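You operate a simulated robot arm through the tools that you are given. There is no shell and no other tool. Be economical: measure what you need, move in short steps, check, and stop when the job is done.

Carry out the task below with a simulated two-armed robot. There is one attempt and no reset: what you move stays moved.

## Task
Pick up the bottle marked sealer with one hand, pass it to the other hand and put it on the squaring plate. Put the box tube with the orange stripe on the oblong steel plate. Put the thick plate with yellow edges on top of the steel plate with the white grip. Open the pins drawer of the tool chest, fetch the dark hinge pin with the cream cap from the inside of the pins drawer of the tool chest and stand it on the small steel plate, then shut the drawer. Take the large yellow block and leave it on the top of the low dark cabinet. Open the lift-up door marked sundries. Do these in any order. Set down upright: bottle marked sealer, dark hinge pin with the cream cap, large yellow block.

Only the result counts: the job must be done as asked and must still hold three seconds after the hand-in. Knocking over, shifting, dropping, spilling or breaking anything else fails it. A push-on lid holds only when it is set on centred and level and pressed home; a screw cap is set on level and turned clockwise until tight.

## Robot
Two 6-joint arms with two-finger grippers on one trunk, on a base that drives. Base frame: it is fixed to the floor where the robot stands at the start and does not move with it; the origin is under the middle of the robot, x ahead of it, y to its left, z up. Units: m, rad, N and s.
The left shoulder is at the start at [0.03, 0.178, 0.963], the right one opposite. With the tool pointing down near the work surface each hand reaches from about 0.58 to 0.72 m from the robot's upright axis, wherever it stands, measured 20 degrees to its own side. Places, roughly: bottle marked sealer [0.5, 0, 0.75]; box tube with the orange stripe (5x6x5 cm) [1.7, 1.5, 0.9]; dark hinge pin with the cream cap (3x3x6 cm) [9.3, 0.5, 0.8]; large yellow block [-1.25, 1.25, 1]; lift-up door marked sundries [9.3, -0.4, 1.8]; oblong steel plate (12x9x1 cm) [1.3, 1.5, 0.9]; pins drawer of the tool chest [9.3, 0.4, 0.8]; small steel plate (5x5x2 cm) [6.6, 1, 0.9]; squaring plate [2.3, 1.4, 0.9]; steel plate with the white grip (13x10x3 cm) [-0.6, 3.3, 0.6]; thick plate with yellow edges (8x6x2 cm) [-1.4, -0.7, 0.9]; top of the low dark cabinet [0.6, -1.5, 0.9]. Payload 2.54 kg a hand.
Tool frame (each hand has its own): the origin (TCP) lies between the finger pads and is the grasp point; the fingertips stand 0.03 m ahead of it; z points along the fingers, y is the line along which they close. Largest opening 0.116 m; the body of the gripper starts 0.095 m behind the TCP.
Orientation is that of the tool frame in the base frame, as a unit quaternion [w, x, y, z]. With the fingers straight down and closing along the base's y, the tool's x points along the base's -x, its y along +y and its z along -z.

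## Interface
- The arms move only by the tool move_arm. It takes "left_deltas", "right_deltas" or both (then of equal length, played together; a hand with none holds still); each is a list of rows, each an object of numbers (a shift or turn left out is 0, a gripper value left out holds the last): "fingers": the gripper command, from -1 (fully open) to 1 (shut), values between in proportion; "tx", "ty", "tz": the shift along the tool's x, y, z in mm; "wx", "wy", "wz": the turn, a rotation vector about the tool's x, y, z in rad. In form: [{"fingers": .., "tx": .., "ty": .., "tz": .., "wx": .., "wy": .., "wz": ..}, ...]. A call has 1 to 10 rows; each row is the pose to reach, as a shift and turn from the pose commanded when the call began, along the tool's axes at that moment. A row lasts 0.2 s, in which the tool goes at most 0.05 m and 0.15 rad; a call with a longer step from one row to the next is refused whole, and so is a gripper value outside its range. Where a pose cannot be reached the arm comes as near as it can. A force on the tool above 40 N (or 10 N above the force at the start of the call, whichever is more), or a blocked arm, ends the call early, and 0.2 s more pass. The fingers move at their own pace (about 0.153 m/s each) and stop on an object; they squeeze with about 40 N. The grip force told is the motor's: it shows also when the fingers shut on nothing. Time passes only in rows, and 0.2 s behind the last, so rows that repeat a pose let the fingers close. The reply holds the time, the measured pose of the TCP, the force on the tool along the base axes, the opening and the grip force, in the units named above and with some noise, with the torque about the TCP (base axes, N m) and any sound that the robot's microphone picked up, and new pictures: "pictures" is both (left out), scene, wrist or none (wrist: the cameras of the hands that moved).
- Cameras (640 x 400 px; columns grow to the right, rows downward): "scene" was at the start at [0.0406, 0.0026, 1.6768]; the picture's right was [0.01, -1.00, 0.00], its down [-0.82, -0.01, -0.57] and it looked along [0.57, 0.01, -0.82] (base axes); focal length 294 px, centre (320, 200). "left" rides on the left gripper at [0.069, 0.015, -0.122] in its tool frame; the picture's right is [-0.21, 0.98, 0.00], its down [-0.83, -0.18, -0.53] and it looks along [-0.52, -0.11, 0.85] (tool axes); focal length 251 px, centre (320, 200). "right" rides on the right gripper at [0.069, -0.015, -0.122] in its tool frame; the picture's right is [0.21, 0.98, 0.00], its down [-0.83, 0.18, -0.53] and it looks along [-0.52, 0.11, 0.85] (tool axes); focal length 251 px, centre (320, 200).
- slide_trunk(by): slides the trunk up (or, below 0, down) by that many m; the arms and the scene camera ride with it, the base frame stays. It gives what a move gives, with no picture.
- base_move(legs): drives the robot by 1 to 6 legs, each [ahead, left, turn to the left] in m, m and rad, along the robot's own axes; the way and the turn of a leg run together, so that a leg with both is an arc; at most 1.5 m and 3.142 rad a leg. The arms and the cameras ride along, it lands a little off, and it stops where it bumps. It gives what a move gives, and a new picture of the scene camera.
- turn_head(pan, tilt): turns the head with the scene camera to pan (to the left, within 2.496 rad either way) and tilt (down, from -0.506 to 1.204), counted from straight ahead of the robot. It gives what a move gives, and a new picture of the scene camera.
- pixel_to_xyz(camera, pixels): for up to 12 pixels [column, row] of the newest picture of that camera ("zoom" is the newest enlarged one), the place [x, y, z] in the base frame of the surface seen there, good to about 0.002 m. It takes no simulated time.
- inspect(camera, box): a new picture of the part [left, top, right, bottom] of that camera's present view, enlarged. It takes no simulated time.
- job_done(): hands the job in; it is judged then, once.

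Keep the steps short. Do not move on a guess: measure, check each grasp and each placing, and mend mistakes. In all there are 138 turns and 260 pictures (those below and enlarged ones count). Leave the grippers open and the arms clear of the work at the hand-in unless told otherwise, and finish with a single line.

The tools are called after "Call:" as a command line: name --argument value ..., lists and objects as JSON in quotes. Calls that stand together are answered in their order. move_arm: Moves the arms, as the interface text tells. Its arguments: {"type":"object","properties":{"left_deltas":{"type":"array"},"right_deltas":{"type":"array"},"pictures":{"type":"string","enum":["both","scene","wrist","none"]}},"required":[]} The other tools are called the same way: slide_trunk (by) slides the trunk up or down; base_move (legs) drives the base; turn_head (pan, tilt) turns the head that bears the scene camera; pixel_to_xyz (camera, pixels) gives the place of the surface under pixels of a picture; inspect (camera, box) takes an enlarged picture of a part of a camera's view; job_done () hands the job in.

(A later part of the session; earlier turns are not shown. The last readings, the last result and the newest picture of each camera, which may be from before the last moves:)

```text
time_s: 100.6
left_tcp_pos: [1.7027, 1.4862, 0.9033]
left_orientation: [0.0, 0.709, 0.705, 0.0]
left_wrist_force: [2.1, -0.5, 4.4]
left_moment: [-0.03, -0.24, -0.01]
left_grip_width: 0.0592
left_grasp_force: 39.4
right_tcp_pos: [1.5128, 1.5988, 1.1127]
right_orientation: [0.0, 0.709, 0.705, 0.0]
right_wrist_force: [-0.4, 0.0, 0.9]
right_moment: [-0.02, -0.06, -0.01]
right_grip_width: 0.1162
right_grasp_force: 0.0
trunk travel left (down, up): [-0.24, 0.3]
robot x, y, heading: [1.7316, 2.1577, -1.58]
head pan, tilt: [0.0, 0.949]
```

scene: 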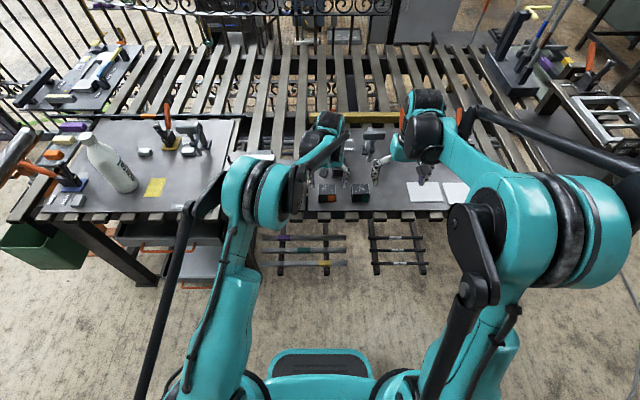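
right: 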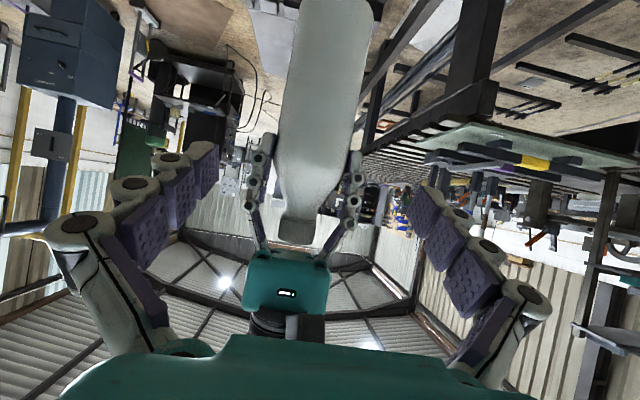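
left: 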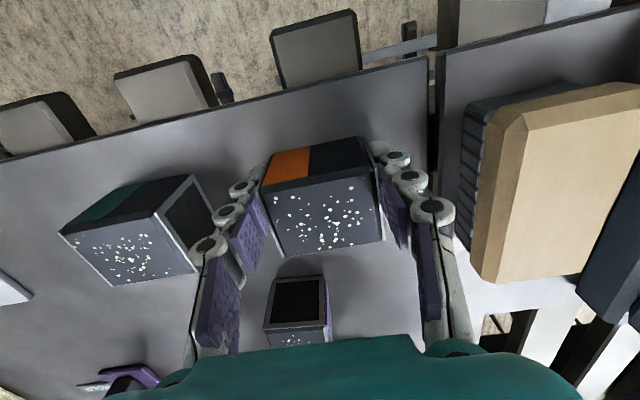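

Gripped (0.059 m). Lift 110 mm, then shift base right 0.362 m and forward 0.025 m.

Call:
move_arm --left_deltas '[{"tz": -40}, {"tz": -80}, {"tz": -110}]' --pictures "none"

Call:
base_move --legs '[[0.022, -0.363, 0.008]]'

Call:
inspect --camera "left" --box '[0, 0, 640, 400]'

```text
time_s: 101.4
left_tcp_pos: [1.7029, 1.4873, 1.013]
left_orientation: [0.0, 0.709, 0.705, 0.0]
left_wrist_force: [0.7, 0.1, -3.0]
left_moment: [0.01, -0.03, -0.03]
left_grip_width: 0.059
left_grasp_force: 40.0
right_tcp_pos: [1.5145, 1.6011, 1.1123]
right_orientation: [0.0, 0.709, 0.705, -0.001]
right_wrist_force: [-0.1, -1.1, 0.1]
right_moment: [-0.01, -0.01, 0.0]
right_grip_width: 0.1161
right_grasp_force: 0.0
trunk travel left (down, up): [-0.24, 0.3]
robot x, y, heading: [1.7335, 2.1589, -1.581]
head pan, tilt: [0.0, 0.949]
```

```text
time_s: 103.7
left_tcp_pos: [1.3453, 1.4665, 1.0116]
left_orientation: [0.0, 0.708, 0.707, 0.0]
left_wrist_force: [-0.8, 0.6, -2.9]
left_moment: [0.02, -0.02, 0.01]
left_grip_width: 0.0594
left_grasp_force: 39.8
right_tcp_pos: [1.158, 1.5763, 1.1121]
right_orientation: [-0.001, 0.708, 0.707, 0.0]
right_wrist_force: [-1.3, -0.5, -0.7]
right_moment: [0.02, -0.02, 0.02]
right_grip_width: 0.116
right_grasp_force: 0.0
trunk travel left (down, up): [-0.24, 0.3]
robot x, y, heading: [1.3743, 2.1388, -1.573]
head pan, tilt: [0.0, 0.949]
```

scene: 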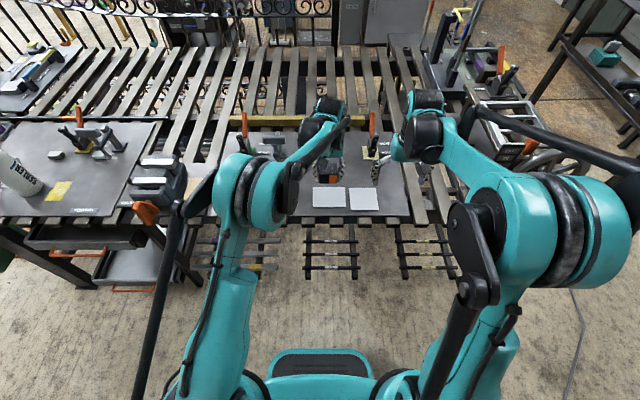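

```text
1.00 times, centred on (320, 200) of left (not enlarged: the box is as wide or as high as the picture)
```

zoom: 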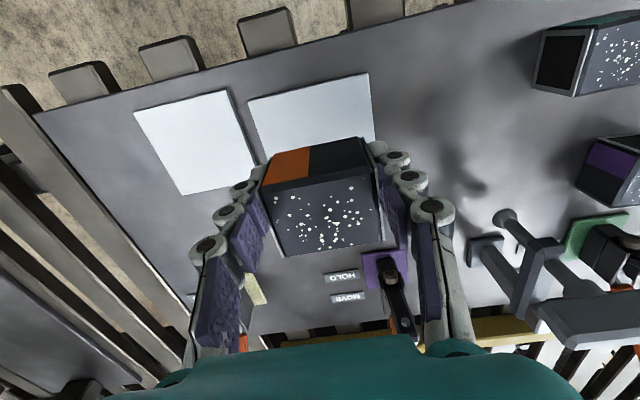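

The tube is over the oblong plate. Correct 5 mm both ways and lower to 1 mm above, then touch and release.

Call:
move_arm --left_deltas '[{"tx": -5, "ty": -5, "tz": 40}, {"tx": -5, "ty": -5, "tz": 75}, {"tx": -5, "ty": -5, "tz": 95}, {"tx": -5, "ty": -5, "tz": 100}, {"tx": -5, "ty": -5, "tz": 102}]' --pictures "wrist"

```text
time_s: 104.9
left_tcp_pos: [1.3425, 1.46, 0.9094]
left_orientation: [0.0, 0.707, 0.707, 0.0]
left_wrist_force: [0.5, 0.3, -2.3]
left_moment: [0.03, 0.04, -0.02]
left_grip_width: 0.059
left_grasp_force: 40.0
right_tcp_pos: [1.1577, 1.5771, 1.1129]
right_orientation: [-0.001, 0.708, 0.707, 0.0]
right_wrist_force: [-0.3, 0.0, 1.3]
right_moment: [0.0, 0.0, 0.03]
right_grip_width: 0.1164
right_grasp_force: 0.1
trunk travel left (down, up): [-0.24, 0.3]
robot x, y, heading: [1.3758, 2.1368, -1.569]
head pan, tilt: [0.0, 0.949]
```

left: 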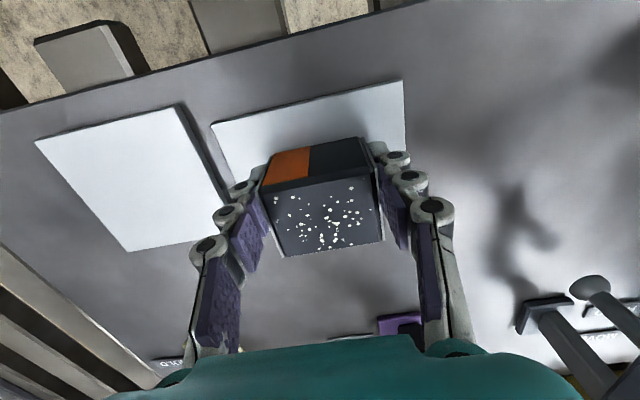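

Consistent with the box over the plate. Feel down 3 mm and release.

Call:
move_arm --left_deltas '[{"tz": 1.5}, {"tz": 3}, {"tz": 4}]' --pictures "none"

Call:
move_arm --left_deltas '[{"tz": -2, "fingers": 0.0}, {"tz": -2, "fingers": -0.6}, {"tz": -2}, {"tz": -40}, {"tz": -85}, {"tz": -130}, {"tz": -175}, {"tz": -220}]' --pictures "both"

```text
time_s: 105.7
left_tcp_pos: [1.3427, 1.4622, 0.909]
left_orientation: [0.001, 0.707, 0.707, -0.001]
left_wrist_force: [-0.2, -7.9, 27.3]
left_moment: [-0.25, -0.03, 0.02]
left_grip_width: 0.0595
left_grasp_force: 40.0
right_tcp_pos: [1.1576, 1.5782, 1.1142]
right_orientation: [0.001, 0.707, 0.707, -0.002]
right_wrist_force: [-0.1, 0.2, 0.7]
right_moment: [0.0, -0.02, -0.01]
right_grip_width: 0.1158
right_grasp_force: 0.1
trunk travel left (down, up): [-0.24, 0.3]
robot x, y, heading: [1.3743, 2.1373, -1.57]
head pan, tilt: [0.0, 0.949]
```

```text
time_s: 107.5
left_tcp_pos: [1.3418, 1.4608, 1.1281]
left_orientation: [0.0, 0.707, 0.707, 0.0]
left_wrist_force: [0.0, -0.2, 0.4]
left_moment: [-0.03, 0.0, -0.01]
left_grip_width: 0.0928
left_grasp_force: 0.1
right_tcp_pos: [1.1566, 1.578, 1.1135]
right_orientation: [0.001, 0.708, 0.706, -0.001]
right_wrist_force: [-0.4, 0.1, 0.2]
right_moment: [-0.03, 0.0, -0.01]
right_grip_width: 0.1156
right_grasp_force: 0.1
trunk travel left (down, up): [-0.24, 0.3]
robot x, y, heading: [1.3716, 2.1361, -1.571]
head pan, tilt: [0.0, 0.949]
```

scene: 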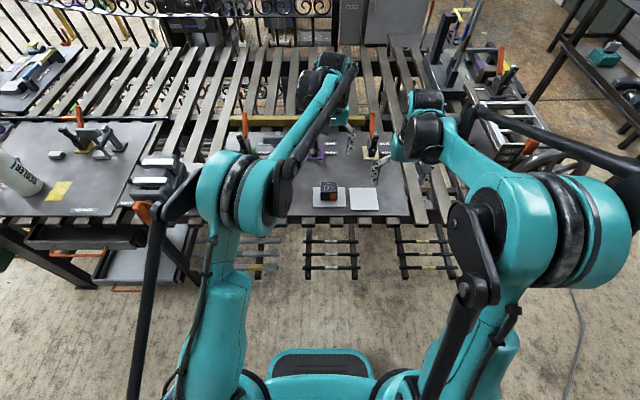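
left: 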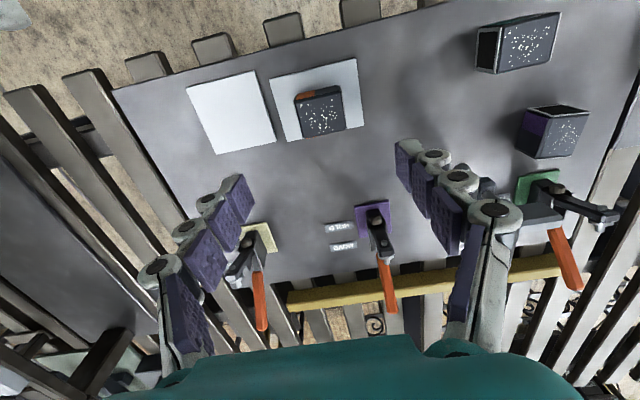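

The tube sits on the oblong plate. Now towards the wooden bench for the yellow block: back off, drive sideways along the corridor, turn to face -x, and look.

Call:
base_move --legs '[[-0.22, 0, 0], [0, -0.9, 0], [0, -0.85, 0], [0, 0, -1.571]]'

Call:
turn_head --pan 0.7 --tilt 0.7

```text
time_s: 121.5
left_tcp_pos: [-1.0526, 2.3936, 1.1279]
left_orientation: [0.0, 1.0, 0.003, 0.0]
left_wrist_force: [-0.3, 0.1, -0.1]
left_moment: [0.0, -0.02, -0.02]
left_grip_width: 0.0928
left_grasp_force: 0.1
right_tcp_pos: [-0.9369, 2.5799, 1.1136]
right_orientation: [0.0, 1.0, 0.003, -0.001]
right_wrist_force: [0.4, -0.2, 0.3]
right_moment: [0.0, -0.01, 0.01]
right_grip_width: 0.1161
right_grasp_force: 0.2
trunk travel left (down, up): [-0.24, 0.3]
robot x, y, heading: [-0.3742, 2.3665, -3.139]
head pan, tilt: [0.0, 0.949]
```

scene: 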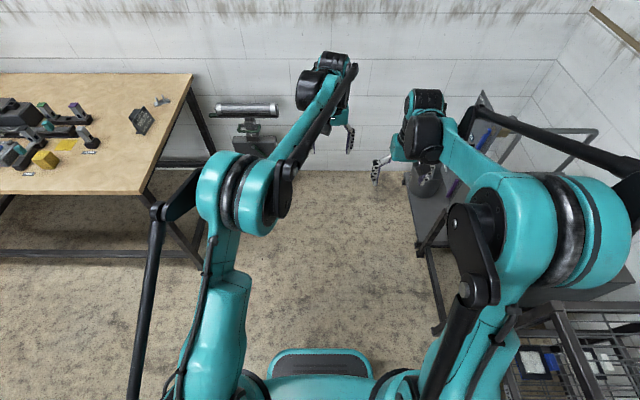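

```text
time_s: 122.6
left_tcp_pos: [-1.0523, 2.3939, 1.1269]
left_orientation: [0.0, 1.0, 0.003, 0.0]
left_wrist_force: [0.5, 0.6, 0.0]
left_moment: [0.02, -0.03, -0.02]
left_grip_width: 0.0929
left_grasp_force: 0.1
right_tcp_pos: [-0.9369, 2.5805, 1.1126]
right_orientation: [0.001, 1.0, 0.004, 0.0]
right_wrist_force: [-1.4, 0.3, -0.2]
right_moment: [0.01, 0.01, -0.03]
right_grip_width: 0.1162
right_grasp_force: 0.0
trunk travel left (down, up): [-0.24, 0.3]
robot x, y, heading: [-0.3757, 2.3675, -3.138]
head pan, tilt: [0.7, 0.7]
```

scene: 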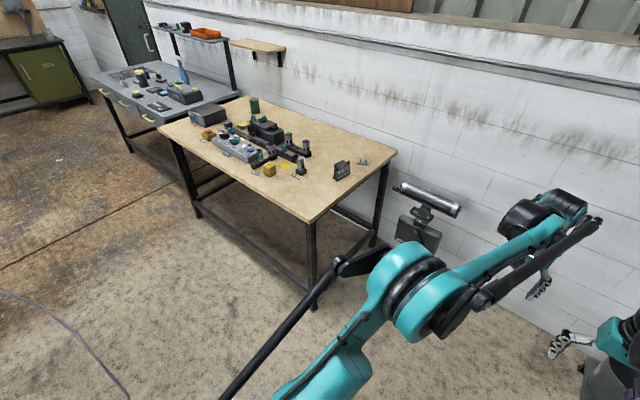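

I'll zoom on the bench to find the yellow block, and measure.

Call:
inspect --camera "scene" --box '[160, 85, 410, 240]'

Call:
pixel_to_xyz --camera "scene" --pixels '[[269, 170], [269, 165], [287, 165], [289, 150], [315, 215], [395, 152], [340, 170], [170, 130], [262, 160], [303, 150], [255, 148], [268, 178]]'

```text
2.56 times, centred on (285, 162) of scene
```

zoom: 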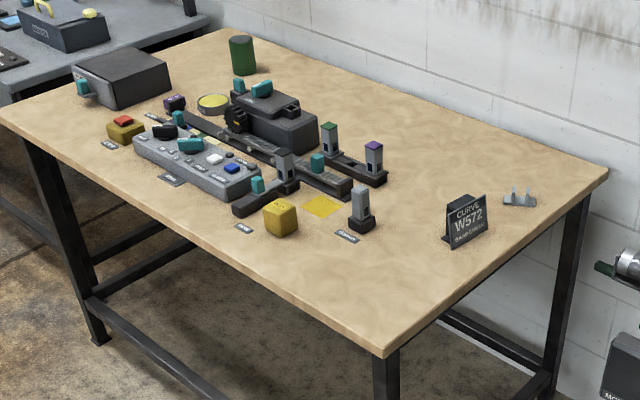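

```text
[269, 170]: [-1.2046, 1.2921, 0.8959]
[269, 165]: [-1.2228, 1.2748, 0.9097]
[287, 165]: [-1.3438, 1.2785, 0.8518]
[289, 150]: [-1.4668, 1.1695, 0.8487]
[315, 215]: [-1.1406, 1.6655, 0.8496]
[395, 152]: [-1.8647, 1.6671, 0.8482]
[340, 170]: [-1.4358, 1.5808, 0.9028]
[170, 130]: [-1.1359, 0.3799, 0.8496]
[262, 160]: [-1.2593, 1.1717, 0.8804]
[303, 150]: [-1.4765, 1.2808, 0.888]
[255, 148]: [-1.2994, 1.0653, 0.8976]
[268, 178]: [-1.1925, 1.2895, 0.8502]
```

Yellow block at about (-1.225, 1.275), top z 0.91 on the bench (z 0.85). I'll drive alongside and look down on it.

Call:
base_move --legs '[[0.1, 1.118, 0]]'

Call:
turn_head --pan 0.0 --tilt 0.85

Call:
inspect --camera "left" --box '[0, 0, 640, 400]'

```text
time_s: 128.3
left_tcp_pos: [-1.1388, 1.2551, 1.1276]
left_orientation: [0.0, 1.0, 0.007, 0.0]
left_wrist_force: [-0.6, -1.1, -0.6]
left_moment: [0.01, 0.01, 0.02]
left_grip_width: 0.0927
left_grasp_force: 0.1
right_tcp_pos: [-1.0262, 1.4423, 1.1127]
right_orientation: [0.0, 1.0, 0.008, 0.0]
right_wrist_force: [-0.9, 1.3, 0.1]
right_moment: [0.0, -0.01, 0.0]
right_grip_width: 0.1161
right_grasp_force: 0.1
trunk travel left (down, up): [-0.24, 0.3]
robot x, y, heading: [-0.4614, 1.2353, -3.125]
head pan, tilt: [0.7, 0.7]
```

scene: 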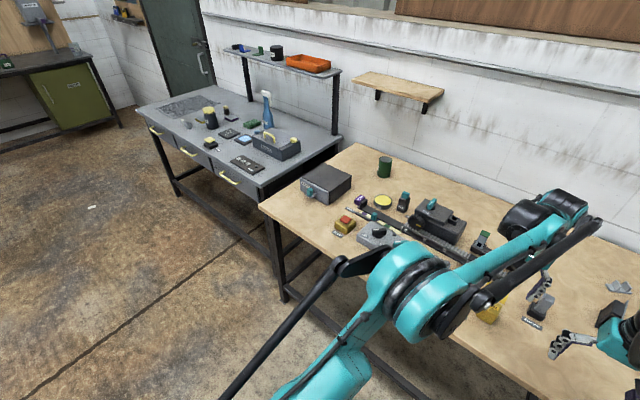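

```text
time_s: 129.4
left_tcp_pos: [-1.1402, 1.2554, 1.1274]
left_orientation: [-0.001, 1.0, 0.008, 0.001]
left_wrist_force: [-0.2, -1.2, 0.2]
left_moment: [0.0, 0.02, -0.01]
left_grip_width: 0.0927
left_grasp_force: 0.1
right_tcp_pos: [-1.0251, 1.4418, 1.1129]
right_orientation: [0.0, 1.0, 0.008, 0.0]
right_wrist_force: [-0.1, 0.6, 0.6]
right_moment: [0.0, 0.0, 0.04]
right_grip_width: 0.1161
right_grasp_force: 0.0
trunk travel left (down, up): [-0.24, 0.3]
robot x, y, heading: [-0.464, 1.2301, -3.126]
head pan, tilt: [0.0, 0.85]
```

scene: 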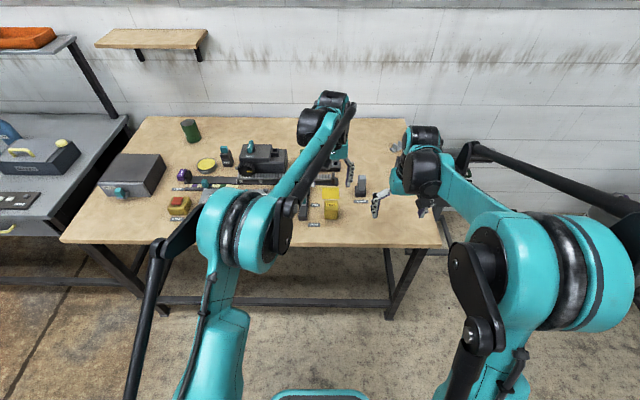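

```text
1.00 times, centred on (320, 200) of left (not enlarged: the box is as wide or as high as the picture)
```

zoom: 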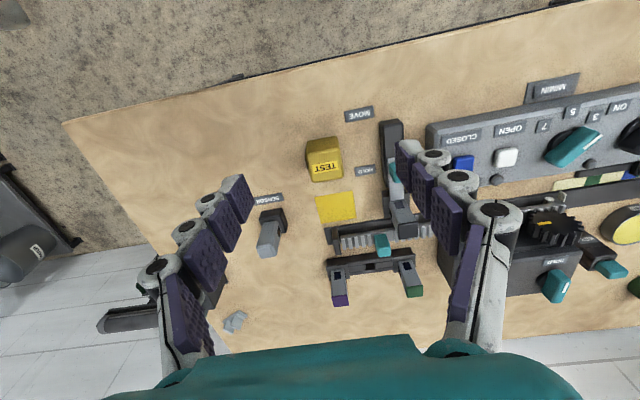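

The block "TEST" is at (323,160) in the left camera. I measure its top corners there.

Call:
pixel_to_xyz --camera "zoom" --pixels '[[309, 158], [341, 151], [343, 178], [314, 181], [327, 167], [322, 145], [350, 172], [300, 170], [385, 150], [270, 220]]'

Call:
inspect --camera "scene" --box '[290, 160, 390, 225]'

```text
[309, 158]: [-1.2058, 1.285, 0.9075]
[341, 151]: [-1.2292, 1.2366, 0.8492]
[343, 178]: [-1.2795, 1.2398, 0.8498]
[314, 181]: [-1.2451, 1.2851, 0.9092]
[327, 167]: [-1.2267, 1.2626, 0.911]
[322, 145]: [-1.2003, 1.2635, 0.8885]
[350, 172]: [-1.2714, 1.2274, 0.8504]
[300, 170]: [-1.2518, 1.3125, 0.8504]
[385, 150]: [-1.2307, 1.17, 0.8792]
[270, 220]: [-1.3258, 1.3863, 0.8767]
```

```text
6.15 times, centred on (340, 192) of scene
```

zoom: 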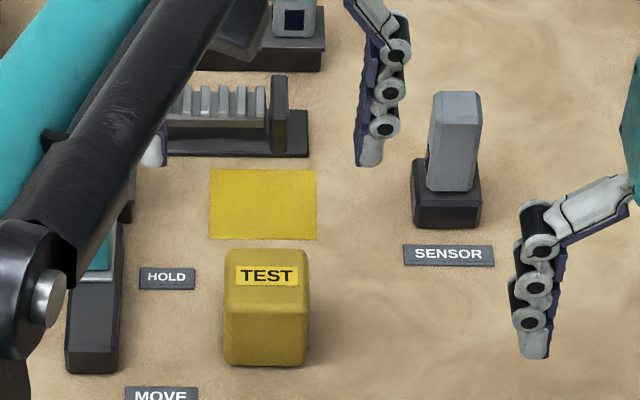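

Call:
pixel_to_xyz --camera "zoom" --pixels '[[230, 285], [302, 285], [266, 255], [266, 305], [266, 282], [232, 258], [300, 258], [266, 340]]'

```text
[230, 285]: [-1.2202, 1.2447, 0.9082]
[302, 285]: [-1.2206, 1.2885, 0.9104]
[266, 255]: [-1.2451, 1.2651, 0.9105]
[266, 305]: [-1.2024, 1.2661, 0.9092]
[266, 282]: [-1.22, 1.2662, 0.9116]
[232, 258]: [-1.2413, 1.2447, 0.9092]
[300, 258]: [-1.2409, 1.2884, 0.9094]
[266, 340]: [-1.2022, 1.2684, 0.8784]
```

Block top centre (-1.226, 1.266). Drive ahead 0.086 m, then lower the left hand.

Call:
base_move --legs '[[0.086, 0, 0]]'

Call:
move_arm --left_deltas '[{"ty": -6, "tz": 40}, {"ty": -12, "tz": 80}, {"ty": -12, "tz": 120}, {"ty": -12, "tz": 150}]' --pictures "wrist"

```text
time_s: 130.5
left_tcp_pos: [-1.2278, 1.2543, 1.1265]
left_orientation: [0.0, 1.0, 0.008, 0.002]
left_wrist_force: [-0.6, 0.1, -0.1]
left_moment: [0.0, -0.06, 0.03]
left_grip_width: 0.0928
left_grasp_force: 0.1
right_tcp_pos: [-1.1144, 1.4402, 1.1119]
right_orientation: [0.001, 1.0, 0.008, 0.001]
right_wrist_force: [-0.5, 0.0, -0.9]
right_moment: [-0.01, -0.05, 0.02]
right_grip_width: 0.1161
right_grasp_force: 0.1
trunk travel left (down, up): [-0.24, 0.3]
robot x, y, heading: [-0.5461, 1.2319, -3.126]
head pan, tilt: [0.0, 0.85]
```

scene: 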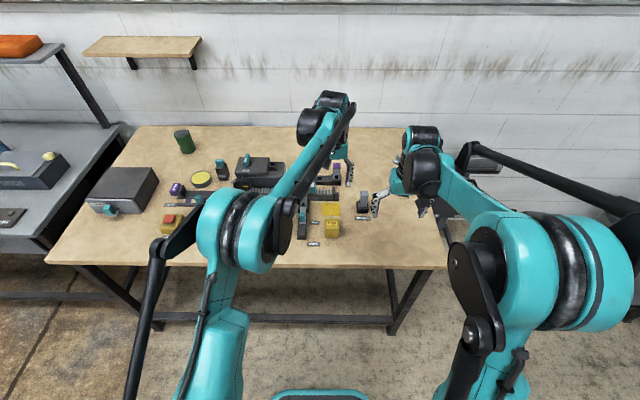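

```text
time_s: 131.5
left_tcp_pos: [-1.2267, 1.2655, 0.9771]
left_orientation: [-0.001, 1.0, 0.008, 0.0]
left_wrist_force: [0.7, 0.4, -0.7]
left_moment: [0.02, 0.0, 0.01]
left_grip_width: 0.0928
left_grasp_force: 0.1
right_tcp_pos: [-1.112, 1.4406, 1.113]
right_orientation: [0.0, 1.0, 0.008, 0.001]
right_wrist_force: [0.4, -0.9, -0.8]
right_moment: [0.03, 0.0, 0.0]
right_grip_width: 0.1159
right_grasp_force: 0.0
trunk travel left (down, up): [-0.24, 0.3]
robot x, y, heading: [-0.5494, 1.2318, -3.126]
head pan, tilt: [0.0, 0.85]
```

left: 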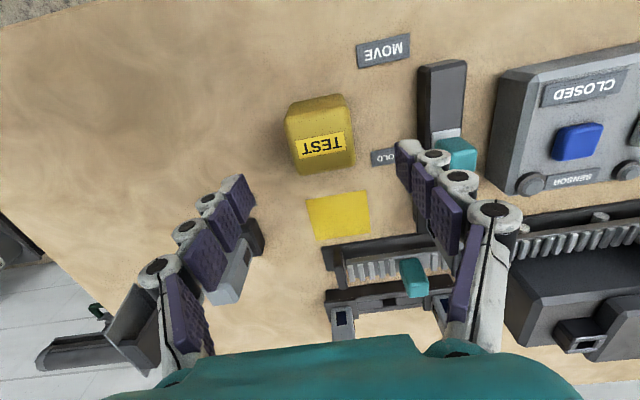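

Aligned. Lower 90 mm and close.

Call:
move_arm --left_deltas '[{"tz": 40}, {"tz": 75}, {"tz": 90}, {"tz": 90}, {"tz": 90, "fingers": 1}, {"tz": 90}, {"tz": 90}]' --pictures "wrist"

```text
time_s: 133.1
left_tcp_pos: [-1.2271, 1.2662, 0.8856]
left_orientation: [0.0, 1.0, 0.007, 0.001]
left_wrist_force: [0.5, -1.8, -0.2]
left_moment: [0.04, -0.03, -0.01]
left_grip_width: 0.0512
left_grasp_force: 39.8
right_tcp_pos: [-1.113, 1.4403, 1.1136]
right_orientation: [0.001, 1.0, 0.009, 0.0]
right_wrist_force: [0.0, -0.6, 0.6]
right_moment: [0.0, -0.01, -0.01]
right_grip_width: 0.116
right_grasp_force: 0.0
trunk travel left (down, up): [-0.24, 0.3]
robot x, y, heading: [-0.5483, 1.2329, -3.131]
head pan, tilt: [0.0, 0.85]
```

left: 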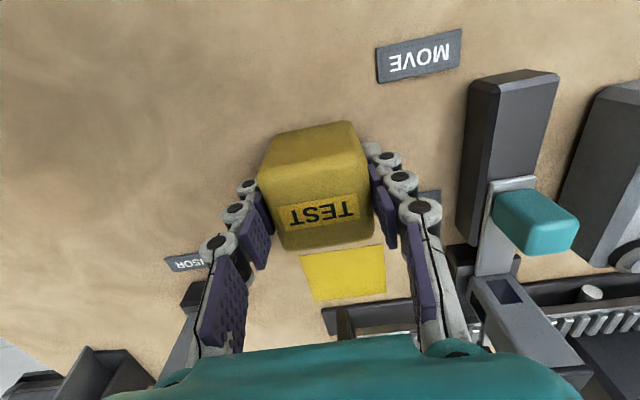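

Grasped (0.051 m). Lift it, then drive along to the grey desk for the thick plate with the free right hand.

Call:
move_arm --left_deltas '[{"tz": -45}, {"tz": -90}, {"tz": -135}, {"tz": -180}, {"tz": -225}, {"tz": -245}]' --pictures "none"

Call:
base_move --legs '[[-0.15, 0, 0], [0, 1.05, 0], [0, 1.0, 0]]'

Call:
inspect --camera "scene" --box '[220, 60, 520, 250]'

```text
time_s: 134.5
left_tcp_pos: [-1.2257, 1.2653, 1.1324]
left_orientation: [0.0, 1.0, 0.008, 0.0]
left_wrist_force: [0.2, 0.4, -1.8]
left_moment: [-0.01, 0.08, 0.0]
left_grip_width: 0.0511
left_grasp_force: 39.9
right_tcp_pos: [-1.1118, 1.4415, 1.1129]
right_orientation: [0.0, 1.0, 0.008, 0.0]
right_wrist_force: [0.2, -0.7, -0.9]
right_moment: [0.02, 0.01, 0.0]
right_grip_width: 0.116
right_grasp_force: 0.0
trunk travel left (down, up): [-0.24, 0.3]
robot x, y, heading: [-0.548, 1.2331, -3.126]
head pan, tilt: [0.0, 0.85]
```

```text
time_s: 145.7
left_tcp_pos: [-1.0509, -0.7837, 1.1325]
left_orientation: [0.0, 1.0, 0.003, 0.0]
left_wrist_force: [0.6, 0.3, -2.4]
left_moment: [0.0, -0.02, 0.03]
left_grip_width: 0.0511
left_grasp_force: 39.3
right_tcp_pos: [-0.9359, -0.6093, 1.1125]
right_orientation: [0.0, 1.0, 0.004, 0.0]
right_wrist_force: [-0.6, 0.0, -0.4]
right_moment: [0.0, 0.03, -0.02]
right_grip_width: 0.1159
right_grasp_force: 0.1
trunk travel left (down, up): [-0.24, 0.3]
robot x, y, heading: [-0.3717, -0.8226, -3.135]
head pan, tilt: [0.0, 0.85]
```

scene: 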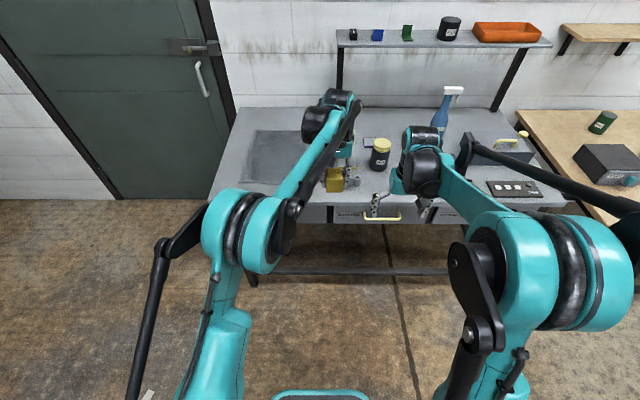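

```text
2.11 times, centred on (370, 155) of scene
```

zoom: 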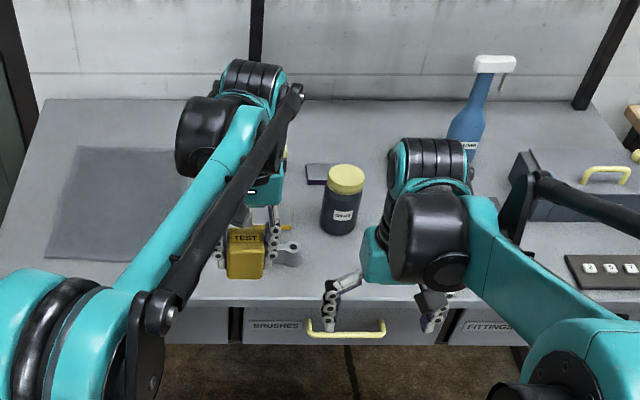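

The arms hide part; I'll look through the right wrist camera.

Call:
inspect --camera "right" --box '[0, 0, 640, 400]'

```text
1.00 times, centred on (320, 200) of right (not enlarged: the box is as wide or as high as the picture)
```

zoom: 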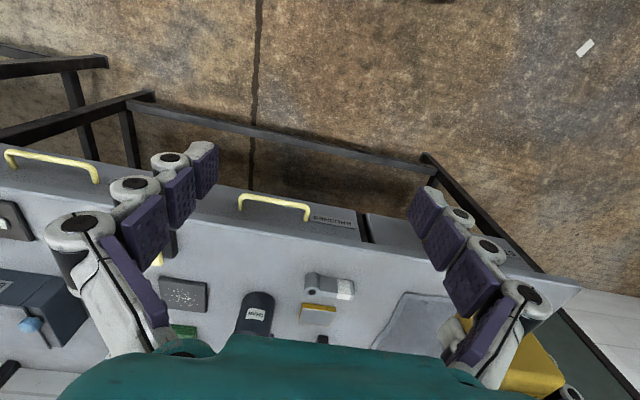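

I'll measure the candidate plates at (183,293) and (318,312) and drive ahead slightly for a better view.

Call:
pixel_to_xyz --camera "zoom" --pixels '[[183, 293], [318, 312], [162, 278], [207, 283], [302, 305], [335, 318], [258, 310], [160, 258]]'

Call:
base_move --legs '[[0.2, 0, 0]]'

Call:
inspect --camera "right" --box '[0, 0, 640, 400]'

```text
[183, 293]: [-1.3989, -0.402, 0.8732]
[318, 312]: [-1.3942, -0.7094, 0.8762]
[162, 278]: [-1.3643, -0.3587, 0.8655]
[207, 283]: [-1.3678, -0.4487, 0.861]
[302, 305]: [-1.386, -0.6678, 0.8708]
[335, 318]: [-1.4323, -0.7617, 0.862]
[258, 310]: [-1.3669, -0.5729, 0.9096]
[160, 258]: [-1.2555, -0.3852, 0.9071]
```

```text
time_s: 147.3
left_tcp_pos: [-1.2519, -0.7842, 1.1314]
left_orientation: [0.0, 1.0, 0.004, 0.001]
left_wrist_force: [0.2, -0.1, -3.1]
left_moment: [-0.05, -0.03, 0.03]
left_grip_width: 0.0512
left_grasp_force: 39.8
right_tcp_pos: [-1.1374, -0.609, 1.1121]
right_orientation: [0.0, 1.0, 0.004, 0.0]
right_wrist_force: [-1.0, 0.1, 0.5]
right_moment: [-0.02, -0.04, 0.03]
right_grip_width: 0.1163
right_grasp_force: 0.1
trunk travel left (down, up): [-0.24, 0.3]
robot x, y, heading: [-0.5766, -0.8238, -3.13]
head pan, tilt: [0.0, 0.85]
```

scene: 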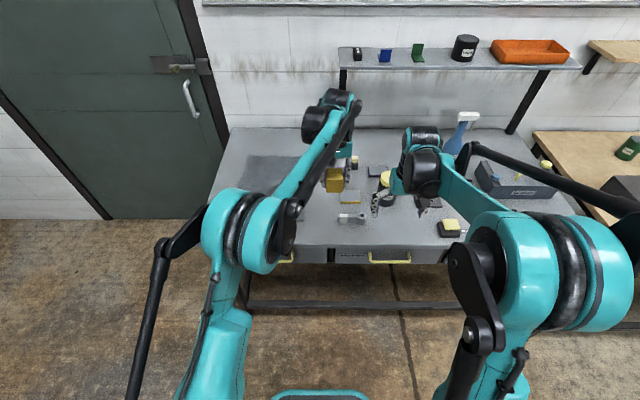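

```text
1.00 times, centred on (320, 200) of right (not enlarged: the box is as wide or as high as the picture)
```

zoom: 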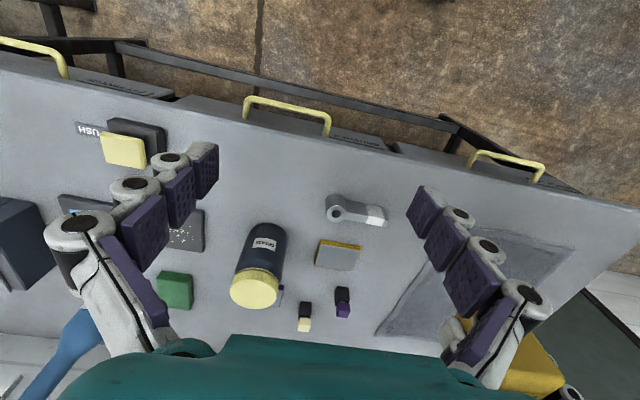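

The plate with yellow edge is at (337,255). Measuring its corners and neighbours.

Call:
pixel_to_xyz --camera "zoom" --pixels '[[323, 241], [360, 247], [352, 268], [318, 263], [338, 254], [335, 285], [345, 292], [304, 305], [283, 250], [340, 215], [375, 220], [300, 250]]'

Call:
inspect --camera "scene" --box '[310, 150, 480, 260]'

```text
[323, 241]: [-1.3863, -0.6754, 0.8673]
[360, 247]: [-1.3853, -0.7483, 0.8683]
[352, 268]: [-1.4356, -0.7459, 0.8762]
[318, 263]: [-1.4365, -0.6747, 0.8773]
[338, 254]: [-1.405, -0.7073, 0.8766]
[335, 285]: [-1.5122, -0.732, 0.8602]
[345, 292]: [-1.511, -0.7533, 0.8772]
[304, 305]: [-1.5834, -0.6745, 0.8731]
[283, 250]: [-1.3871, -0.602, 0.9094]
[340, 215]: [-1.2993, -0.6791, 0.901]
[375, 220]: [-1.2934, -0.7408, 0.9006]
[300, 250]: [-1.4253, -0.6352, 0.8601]
```

```text
3.64 times, centred on (395, 205) of scene
```

zoom: 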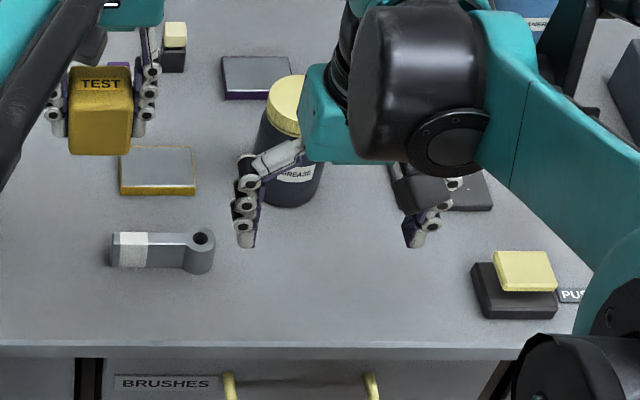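

Plate centre (-1.412, -0.711), top z 0.877. I'll move the base ahead 0.13 m and left 0.1 m, with the left hand moved further left out of the way.

Call:
move_arm --left_deltas '[{"ty": 30}, {"ty": 60}, {"ty": 70}]' --pictures "none"

Call:
base_move --legs '[[0.13, 0.1, -0.008]]'

```text
time_s: 148.1
left_tcp_pos: [-1.2509, -0.8546, 1.1327]
left_orientation: [-0.001, 1.0, 0.003, 0.0]
left_wrist_force: [-0.9, 0.0, -2.6]
left_moment: [0.02, 0.03, -0.02]
left_grip_width: 0.051
left_grasp_force: 39.8
right_tcp_pos: [-1.1364, -0.6103, 1.1117]
right_orientation: [0.0, 1.0, 0.003, 0.001]
right_wrist_force: [-0.5, -0.4, 0.2]
right_moment: [-0.03, 0.02, 0.0]
right_grip_width: 0.1159
right_grasp_force: 0.1
trunk travel left (down, up): [-0.24, 0.3]
robot x, y, heading: [-0.5711, -0.8252, -3.134]
head pan, tilt: [0.0, 0.85]
```

```text
time_s: 149.6
left_tcp_pos: [-1.3816, -0.9515, 1.1317]
left_orientation: [0.0, 1.0, -0.001, 0.0]
left_wrist_force: [-1.2, -0.9, -2.5]
left_moment: [0.01, -0.03, -0.01]
left_grip_width: 0.0507
left_grasp_force: 40.2
right_tcp_pos: [-1.2663, -0.7075, 1.1129]
right_orientation: [0.0, 1.0, 0.0, 0.0]
right_wrist_force: [-1.2, -0.7, 0.3]
right_moment: [0.04, -0.03, -0.01]
right_grip_width: 0.116
right_grasp_force: 0.1
trunk travel left (down, up): [-0.24, 0.3]
robot x, y, heading: [-0.7021, -0.9254, 3.143]
head pan, tilt: [0.0, 0.85]
```

scene: 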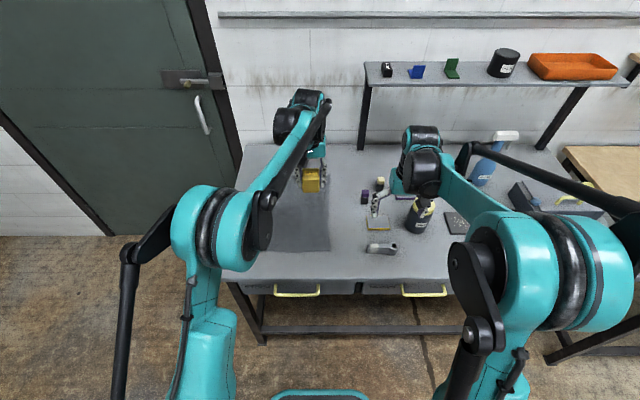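

Move the right hand forward 146 mm, fingers part-open, and lower to just above the plate.

Call:
move_arm --right_deltas '[{"tx": -45, "fingers": -0.7}, {"tx": -90, "ty": 2}, {"tx": -135, "ty": 3.5}, {"tx": -146, "ty": 3.5, "tz": 40}, {"tx": -146, "ty": 3.5, "tz": 85}, {"tx": -146, "ty": 3.5, "tz": 130}, {"tx": -146, "ty": 3.5, "tz": 165}]' --pictures "both"

```text
time_s: 151.2
left_tcp_pos: [-1.3832, -0.9508, 1.1322]
left_orientation: [0.0, 1.0, -0.001, 0.001]
left_wrist_force: [0.1, -0.5, -2.4]
left_moment: [0.0, -0.02, 0.04]
left_grip_width: 0.0511
left_grasp_force: 40.5
right_tcp_pos: [-1.4123, -0.7106, 0.9467]
right_orientation: [0.0, 1.0, 0.001, 0.0]
right_wrist_force: [0.2, -0.9, 0.2]
right_moment: [0.0, 0.02, 0.01]
right_grip_width: 0.0985
right_grasp_force: 0.1
trunk travel left (down, up): [-0.24, 0.3]
robot x, y, heading: [-0.7048, -0.9233, 3.145]
head pan, tilt: [0.0, 0.85]
```

scene: 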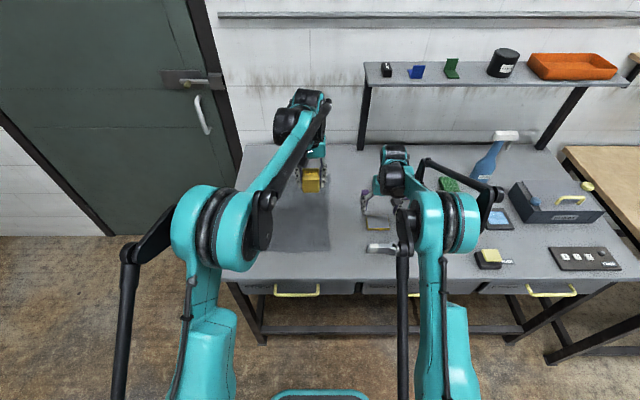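
right: 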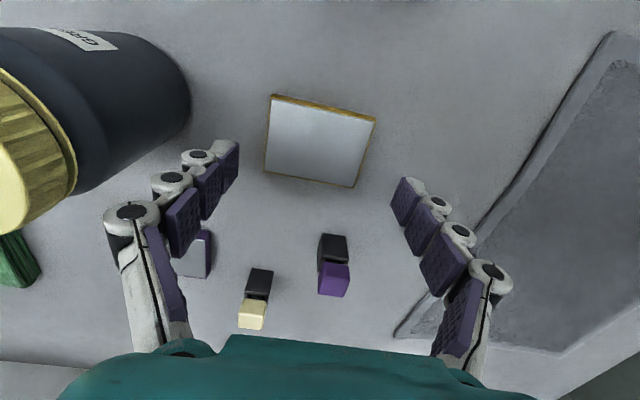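

Centred. Lower 55 mm and close.

Call:
move_arm --right_deltas '[{"tz": 35}, {"tz": 50}, {"tz": 55}, {"tz": 55}, {"tz": 55, "fingers": 1}, {"tz": 55}, {"tz": 55}]' --pictures "wrist"

```text
time_s: 152.8
left_tcp_pos: [-1.3808, -0.9507, 1.1321]
left_orientation: [0.0, 1.0, -0.001, -0.001]
left_wrist_force: [0.8, 0.0, -2.0]
left_moment: [0.01, -0.02, -0.02]
left_grip_width: 0.0511
left_grasp_force: 40.1
right_tcp_pos: [-1.4112, -0.711, 0.8935]
right_orientation: [0.0, 1.0, -0.001, 0.0]
right_wrist_force: [0.1, 1.9, 2.9]
right_moment: [0.45, -0.05, -0.01]
right_grip_width: 0.0793
right_grasp_force: 40.0
trunk travel left (down, up): [-0.24, 0.3]
robot x, y, heading: [-0.7085, -0.9235, 3.139]
head pan, tilt: [0.0, 0.85]
```

right: 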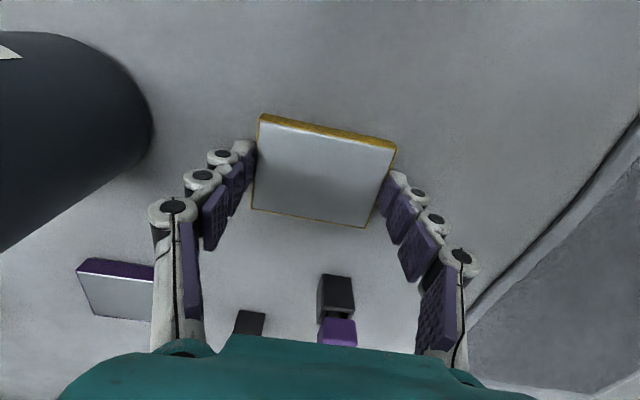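

Gripped (0.079 m). Lift it and bring it back, then back the base off the desk.

Call:
move_arm --right_deltas '[{"tz": -45}, {"tz": -90}, {"tz": -135}, {"tz": -180}, {"tz": -225}, {"tz": -225, "tx": 45, "ty": -20}, {"tz": -225, "tx": 90, "ty": -40}, {"tz": -225, "tx": 130, "ty": -50}]' --pictures "wrist"

Call:
base_move --legs '[[-0.33, 0, 0]]'

```text
time_s: 154.6
left_tcp_pos: [-1.3806, -0.9512, 1.1317]
left_orientation: [0.0, 1.0, -0.001, -0.001]
left_wrist_force: [-0.3, 0.3, -2.4]
left_moment: [0.0, 0.06, -0.01]
left_grip_width: 0.051
left_grasp_force: 40.1
right_tcp_pos: [-1.2802, -0.6593, 1.1184]
right_orientation: [-0.001, 1.0, 0.0, -0.001]
right_wrist_force: [-0.3, 0.2, -6.4]
right_moment: [-0.02, 0.02, 0.01]
right_grip_width: 0.0794
right_grasp_force: 39.9
trunk travel left (down, up): [-0.24, 0.3]
robot x, y, heading: [-0.705, -0.9228, 3.141]
head pan, tilt: [0.0, 0.85]
```

right: 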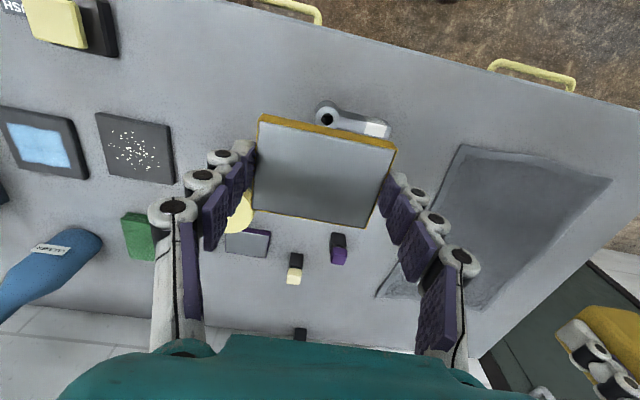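

```text
time_s: 156.7
left_tcp_pos: [-1.0526, -0.9513, 1.1319]
left_orientation: [0.0, 1.0, -0.001, 0.0]
left_wrist_force: [1.0, 0.5, -1.6]
left_moment: [-0.01, 0.04, 0.0]
left_grip_width: 0.0511
left_grasp_force: 39.7
right_tcp_pos: [-0.9533, -0.6593, 1.1172]
right_orientation: [0.0, 1.0, 0.0, 0.0]
right_wrist_force: [0.4, -0.4, -5.5]
right_moment: [0.01, 0.0, -0.03]
right_grip_width: 0.0794
right_grasp_force: 40.0
trunk travel left (down, up): [-0.24, 0.3]
robot x, y, heading: [-0.3771, -0.9233, 3.14]
head pan, tilt: [0.0, 0.85]
```

scene: 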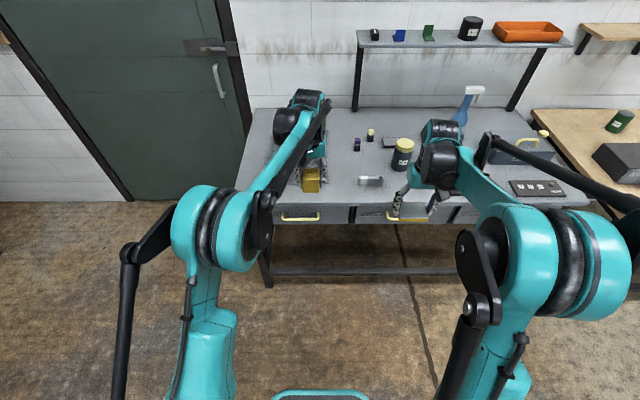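

Turn right by π (through the free middle) to face the low dark cabinet from its side, then look.

Call:
base_move --legs '[[0, 0, -1.57], [0, 0, -1.57]]'

Call:
inspect --camera "scene" --box '[200, 60, 600, 310]'

```text
time_s: 164.7
left_tcp_pos: [0.2998, -0.8874, 1.1321]
left_orientation: [0.0, -0.008, 1.0, 0.0]
left_wrist_force: [-0.1, -0.6, -1.0]
left_moment: [0.03, 0.0, 0.02]
left_grip_width: 0.0511
left_grasp_force: 39.6
right_tcp_pos: [0.2062, -1.1802, 1.1163]
right_orientation: [0.0, -0.008, 1.0, 0.0]
right_wrist_force: [0.0, 0.2, -5.8]
right_moment: [0.01, -0.01, 0.01]
right_grip_width: 0.0798
right_grasp_force: 40.1
trunk travel left (down, up): [-0.24, 0.3]
robot x, y, heading: [-0.3768, -0.9238, 0.012]
head pan, tilt: [0.0, 0.85]
```

scene: 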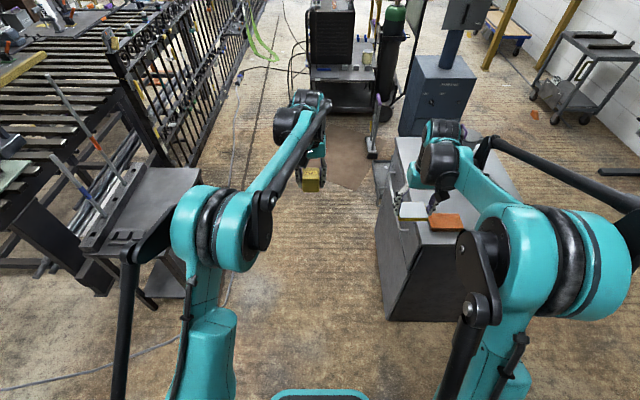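

```text
1.60 times, centred on (400, 185) of scene
```

zoom: 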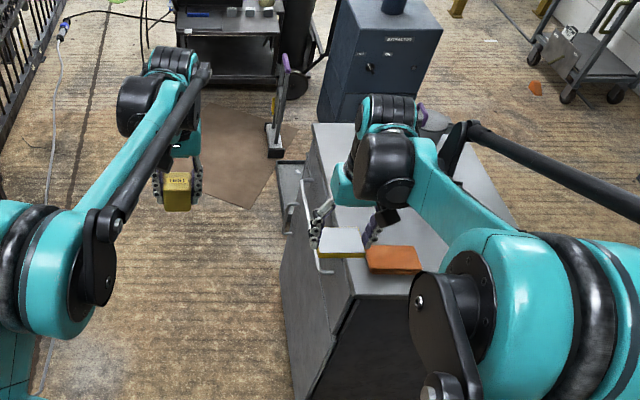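

I'll measure the cabinet's top and the sponge.

Call:
pixel_to_xyz --camera "zoom" --pixels '[[318, 130], [352, 290], [330, 180], [395, 258], [420, 252], [340, 215], [350, 160], [480, 170], [460, 210], [430, 235], [380, 225], [500, 200]]'

Call:
turn_head --pan -0.7 --tilt 0.75

Call:
inspect --camera "right" --box '[0, 0, 640, 400]'

```text
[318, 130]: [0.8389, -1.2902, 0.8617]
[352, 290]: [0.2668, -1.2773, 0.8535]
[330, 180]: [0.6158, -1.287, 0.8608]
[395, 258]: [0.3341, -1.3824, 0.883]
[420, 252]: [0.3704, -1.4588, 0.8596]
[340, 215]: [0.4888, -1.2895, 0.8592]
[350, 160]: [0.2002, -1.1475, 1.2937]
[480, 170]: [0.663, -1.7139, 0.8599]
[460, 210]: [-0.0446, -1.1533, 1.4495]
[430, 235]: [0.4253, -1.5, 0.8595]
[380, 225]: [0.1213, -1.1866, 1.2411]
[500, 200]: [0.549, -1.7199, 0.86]
```

```text
time_s: 165.8
left_tcp_pos: [0.3012, -0.8889, 1.1316]
left_orientation: [0.001, -0.008, 1.0, 0.0]
left_wrist_force: [0.6, -0.3, -2.4]
left_moment: [-0.03, 0.0, -0.02]
left_grip_width: 0.051
left_grasp_force: 40.3
right_tcp_pos: [0.2057, -1.1786, 1.116]
right_orientation: [0.0, -0.008, 1.0, 0.0]
right_wrist_force: [-0.7, 0.5, -5.6]
right_moment: [0.0, 0.03, 0.01]
right_grip_width: 0.0796
right_grasp_force: 40.1
trunk travel left (down, up): [-0.24, 0.3]
robot x, y, heading: [-0.3744, -0.9218, 0.014]
head pan, tilt: [-0.7, 0.75]
```

scene: 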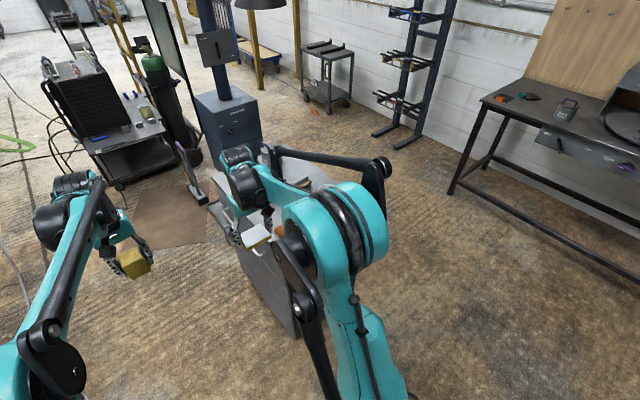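

```text
1.00 times, centred on (320, 200) of right (not enlarged: the box is as wide or as high as the picture)
```

zoom: 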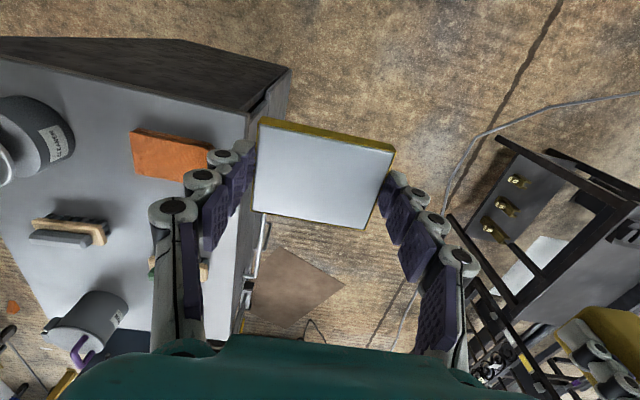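

Call:
pixel_to_xyz --camera "zoom" --pixels '[[132, 133], [135, 172], [210, 150], [150, 262], [208, 265], [105, 230], [35, 222], [160, 215], [232, 200], [225, 250], [240, 130], [130, 210]]'

```text
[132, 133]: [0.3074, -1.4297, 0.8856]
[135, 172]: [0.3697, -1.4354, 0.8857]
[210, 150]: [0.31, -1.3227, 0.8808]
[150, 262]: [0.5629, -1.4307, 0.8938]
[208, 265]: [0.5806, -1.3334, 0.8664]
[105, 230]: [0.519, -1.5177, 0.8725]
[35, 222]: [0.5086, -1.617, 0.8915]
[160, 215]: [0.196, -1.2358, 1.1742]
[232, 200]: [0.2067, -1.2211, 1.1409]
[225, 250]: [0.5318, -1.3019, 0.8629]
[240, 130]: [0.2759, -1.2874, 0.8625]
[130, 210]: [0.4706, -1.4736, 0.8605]
```

Free spot on the cabinet top: around (0.455, -1.365), z 0.861. Drive ahead 0.155 m and right 0.478 m.

Call:
base_move --legs '[[0, -0.478, -0.014], [0.155, 0, 0]]'

Call:
turn_head --pan 0.0 --tilt 0.95

Call:
inspect --camera "left" --box '[0, 0, 640, 400]'

```text
time_s: 169.6
left_tcp_pos: [0.4584, -1.3773, 1.1313]
left_orientation: [0.0, 0.001, 1.0, -0.001]
left_wrist_force: [0.4, 0.3, -1.9]
left_moment: [-0.01, 0.05, 0.0]
left_grip_width: 0.0512
left_grasp_force: 39.9
right_tcp_pos: [0.3586, -1.6671, 1.1172]
right_orientation: [0.0, 0.002, 1.0, 0.0]
right_wrist_force: [-0.4, -0.2, -5.3]
right_moment: [-0.01, 0.05, -0.02]
right_grip_width: 0.0793
right_grasp_force: 39.8
trunk travel left (down, up): [-0.24, 0.3]
robot x, y, heading: [-0.2186, -1.403, -0.001]
head pan, tilt: [-0.7, 0.75]
```

scene: 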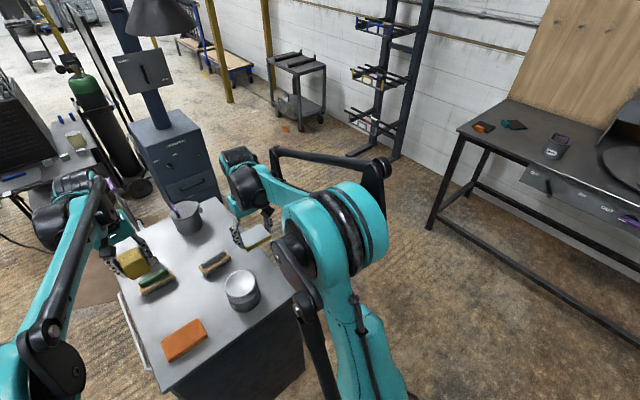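

```text
time_s: 170.7
left_tcp_pos: [0.4592, -1.3768, 1.1309]
left_orientation: [0.001, 0.002, 1.0, 0.0]
left_wrist_force: [0.3, -0.3, -1.9]
left_moment: [0.01, 0.01, 0.02]
left_grip_width: 0.0512
left_grasp_force: 40.3
right_tcp_pos: [0.3581, -1.6678, 1.1161]
right_orientation: [0.0, 0.002, 1.0, 0.0]
right_wrist_force: [0.4, -0.8, -5.8]
right_moment: [-0.01, 0.03, 0.0]
right_grip_width: 0.0794
right_grasp_force: 39.9
trunk travel left (down, up): [-0.24, 0.3]
robot x, y, heading: [-0.2209, -1.4041, -0.005]
head pan, tilt: [0.0, 0.949]
```

scene: 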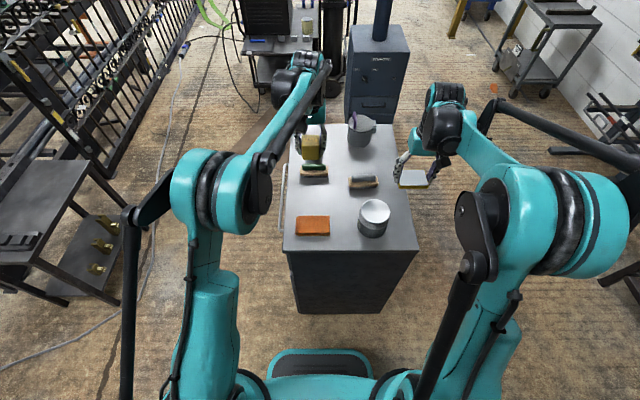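

```text
1.00 times, centred on (320, 200) of left (not enlarged: the box is as wide or as high as the picture)
```

zoom: 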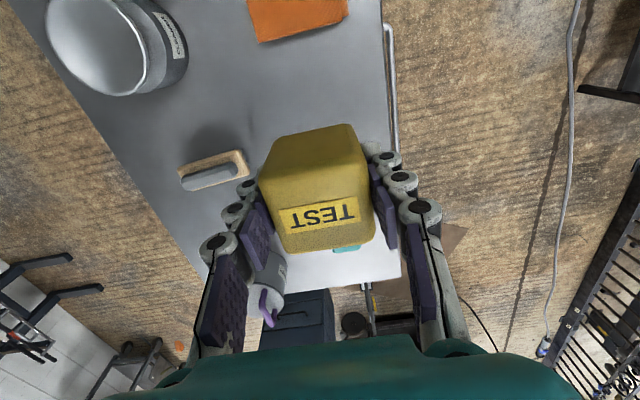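

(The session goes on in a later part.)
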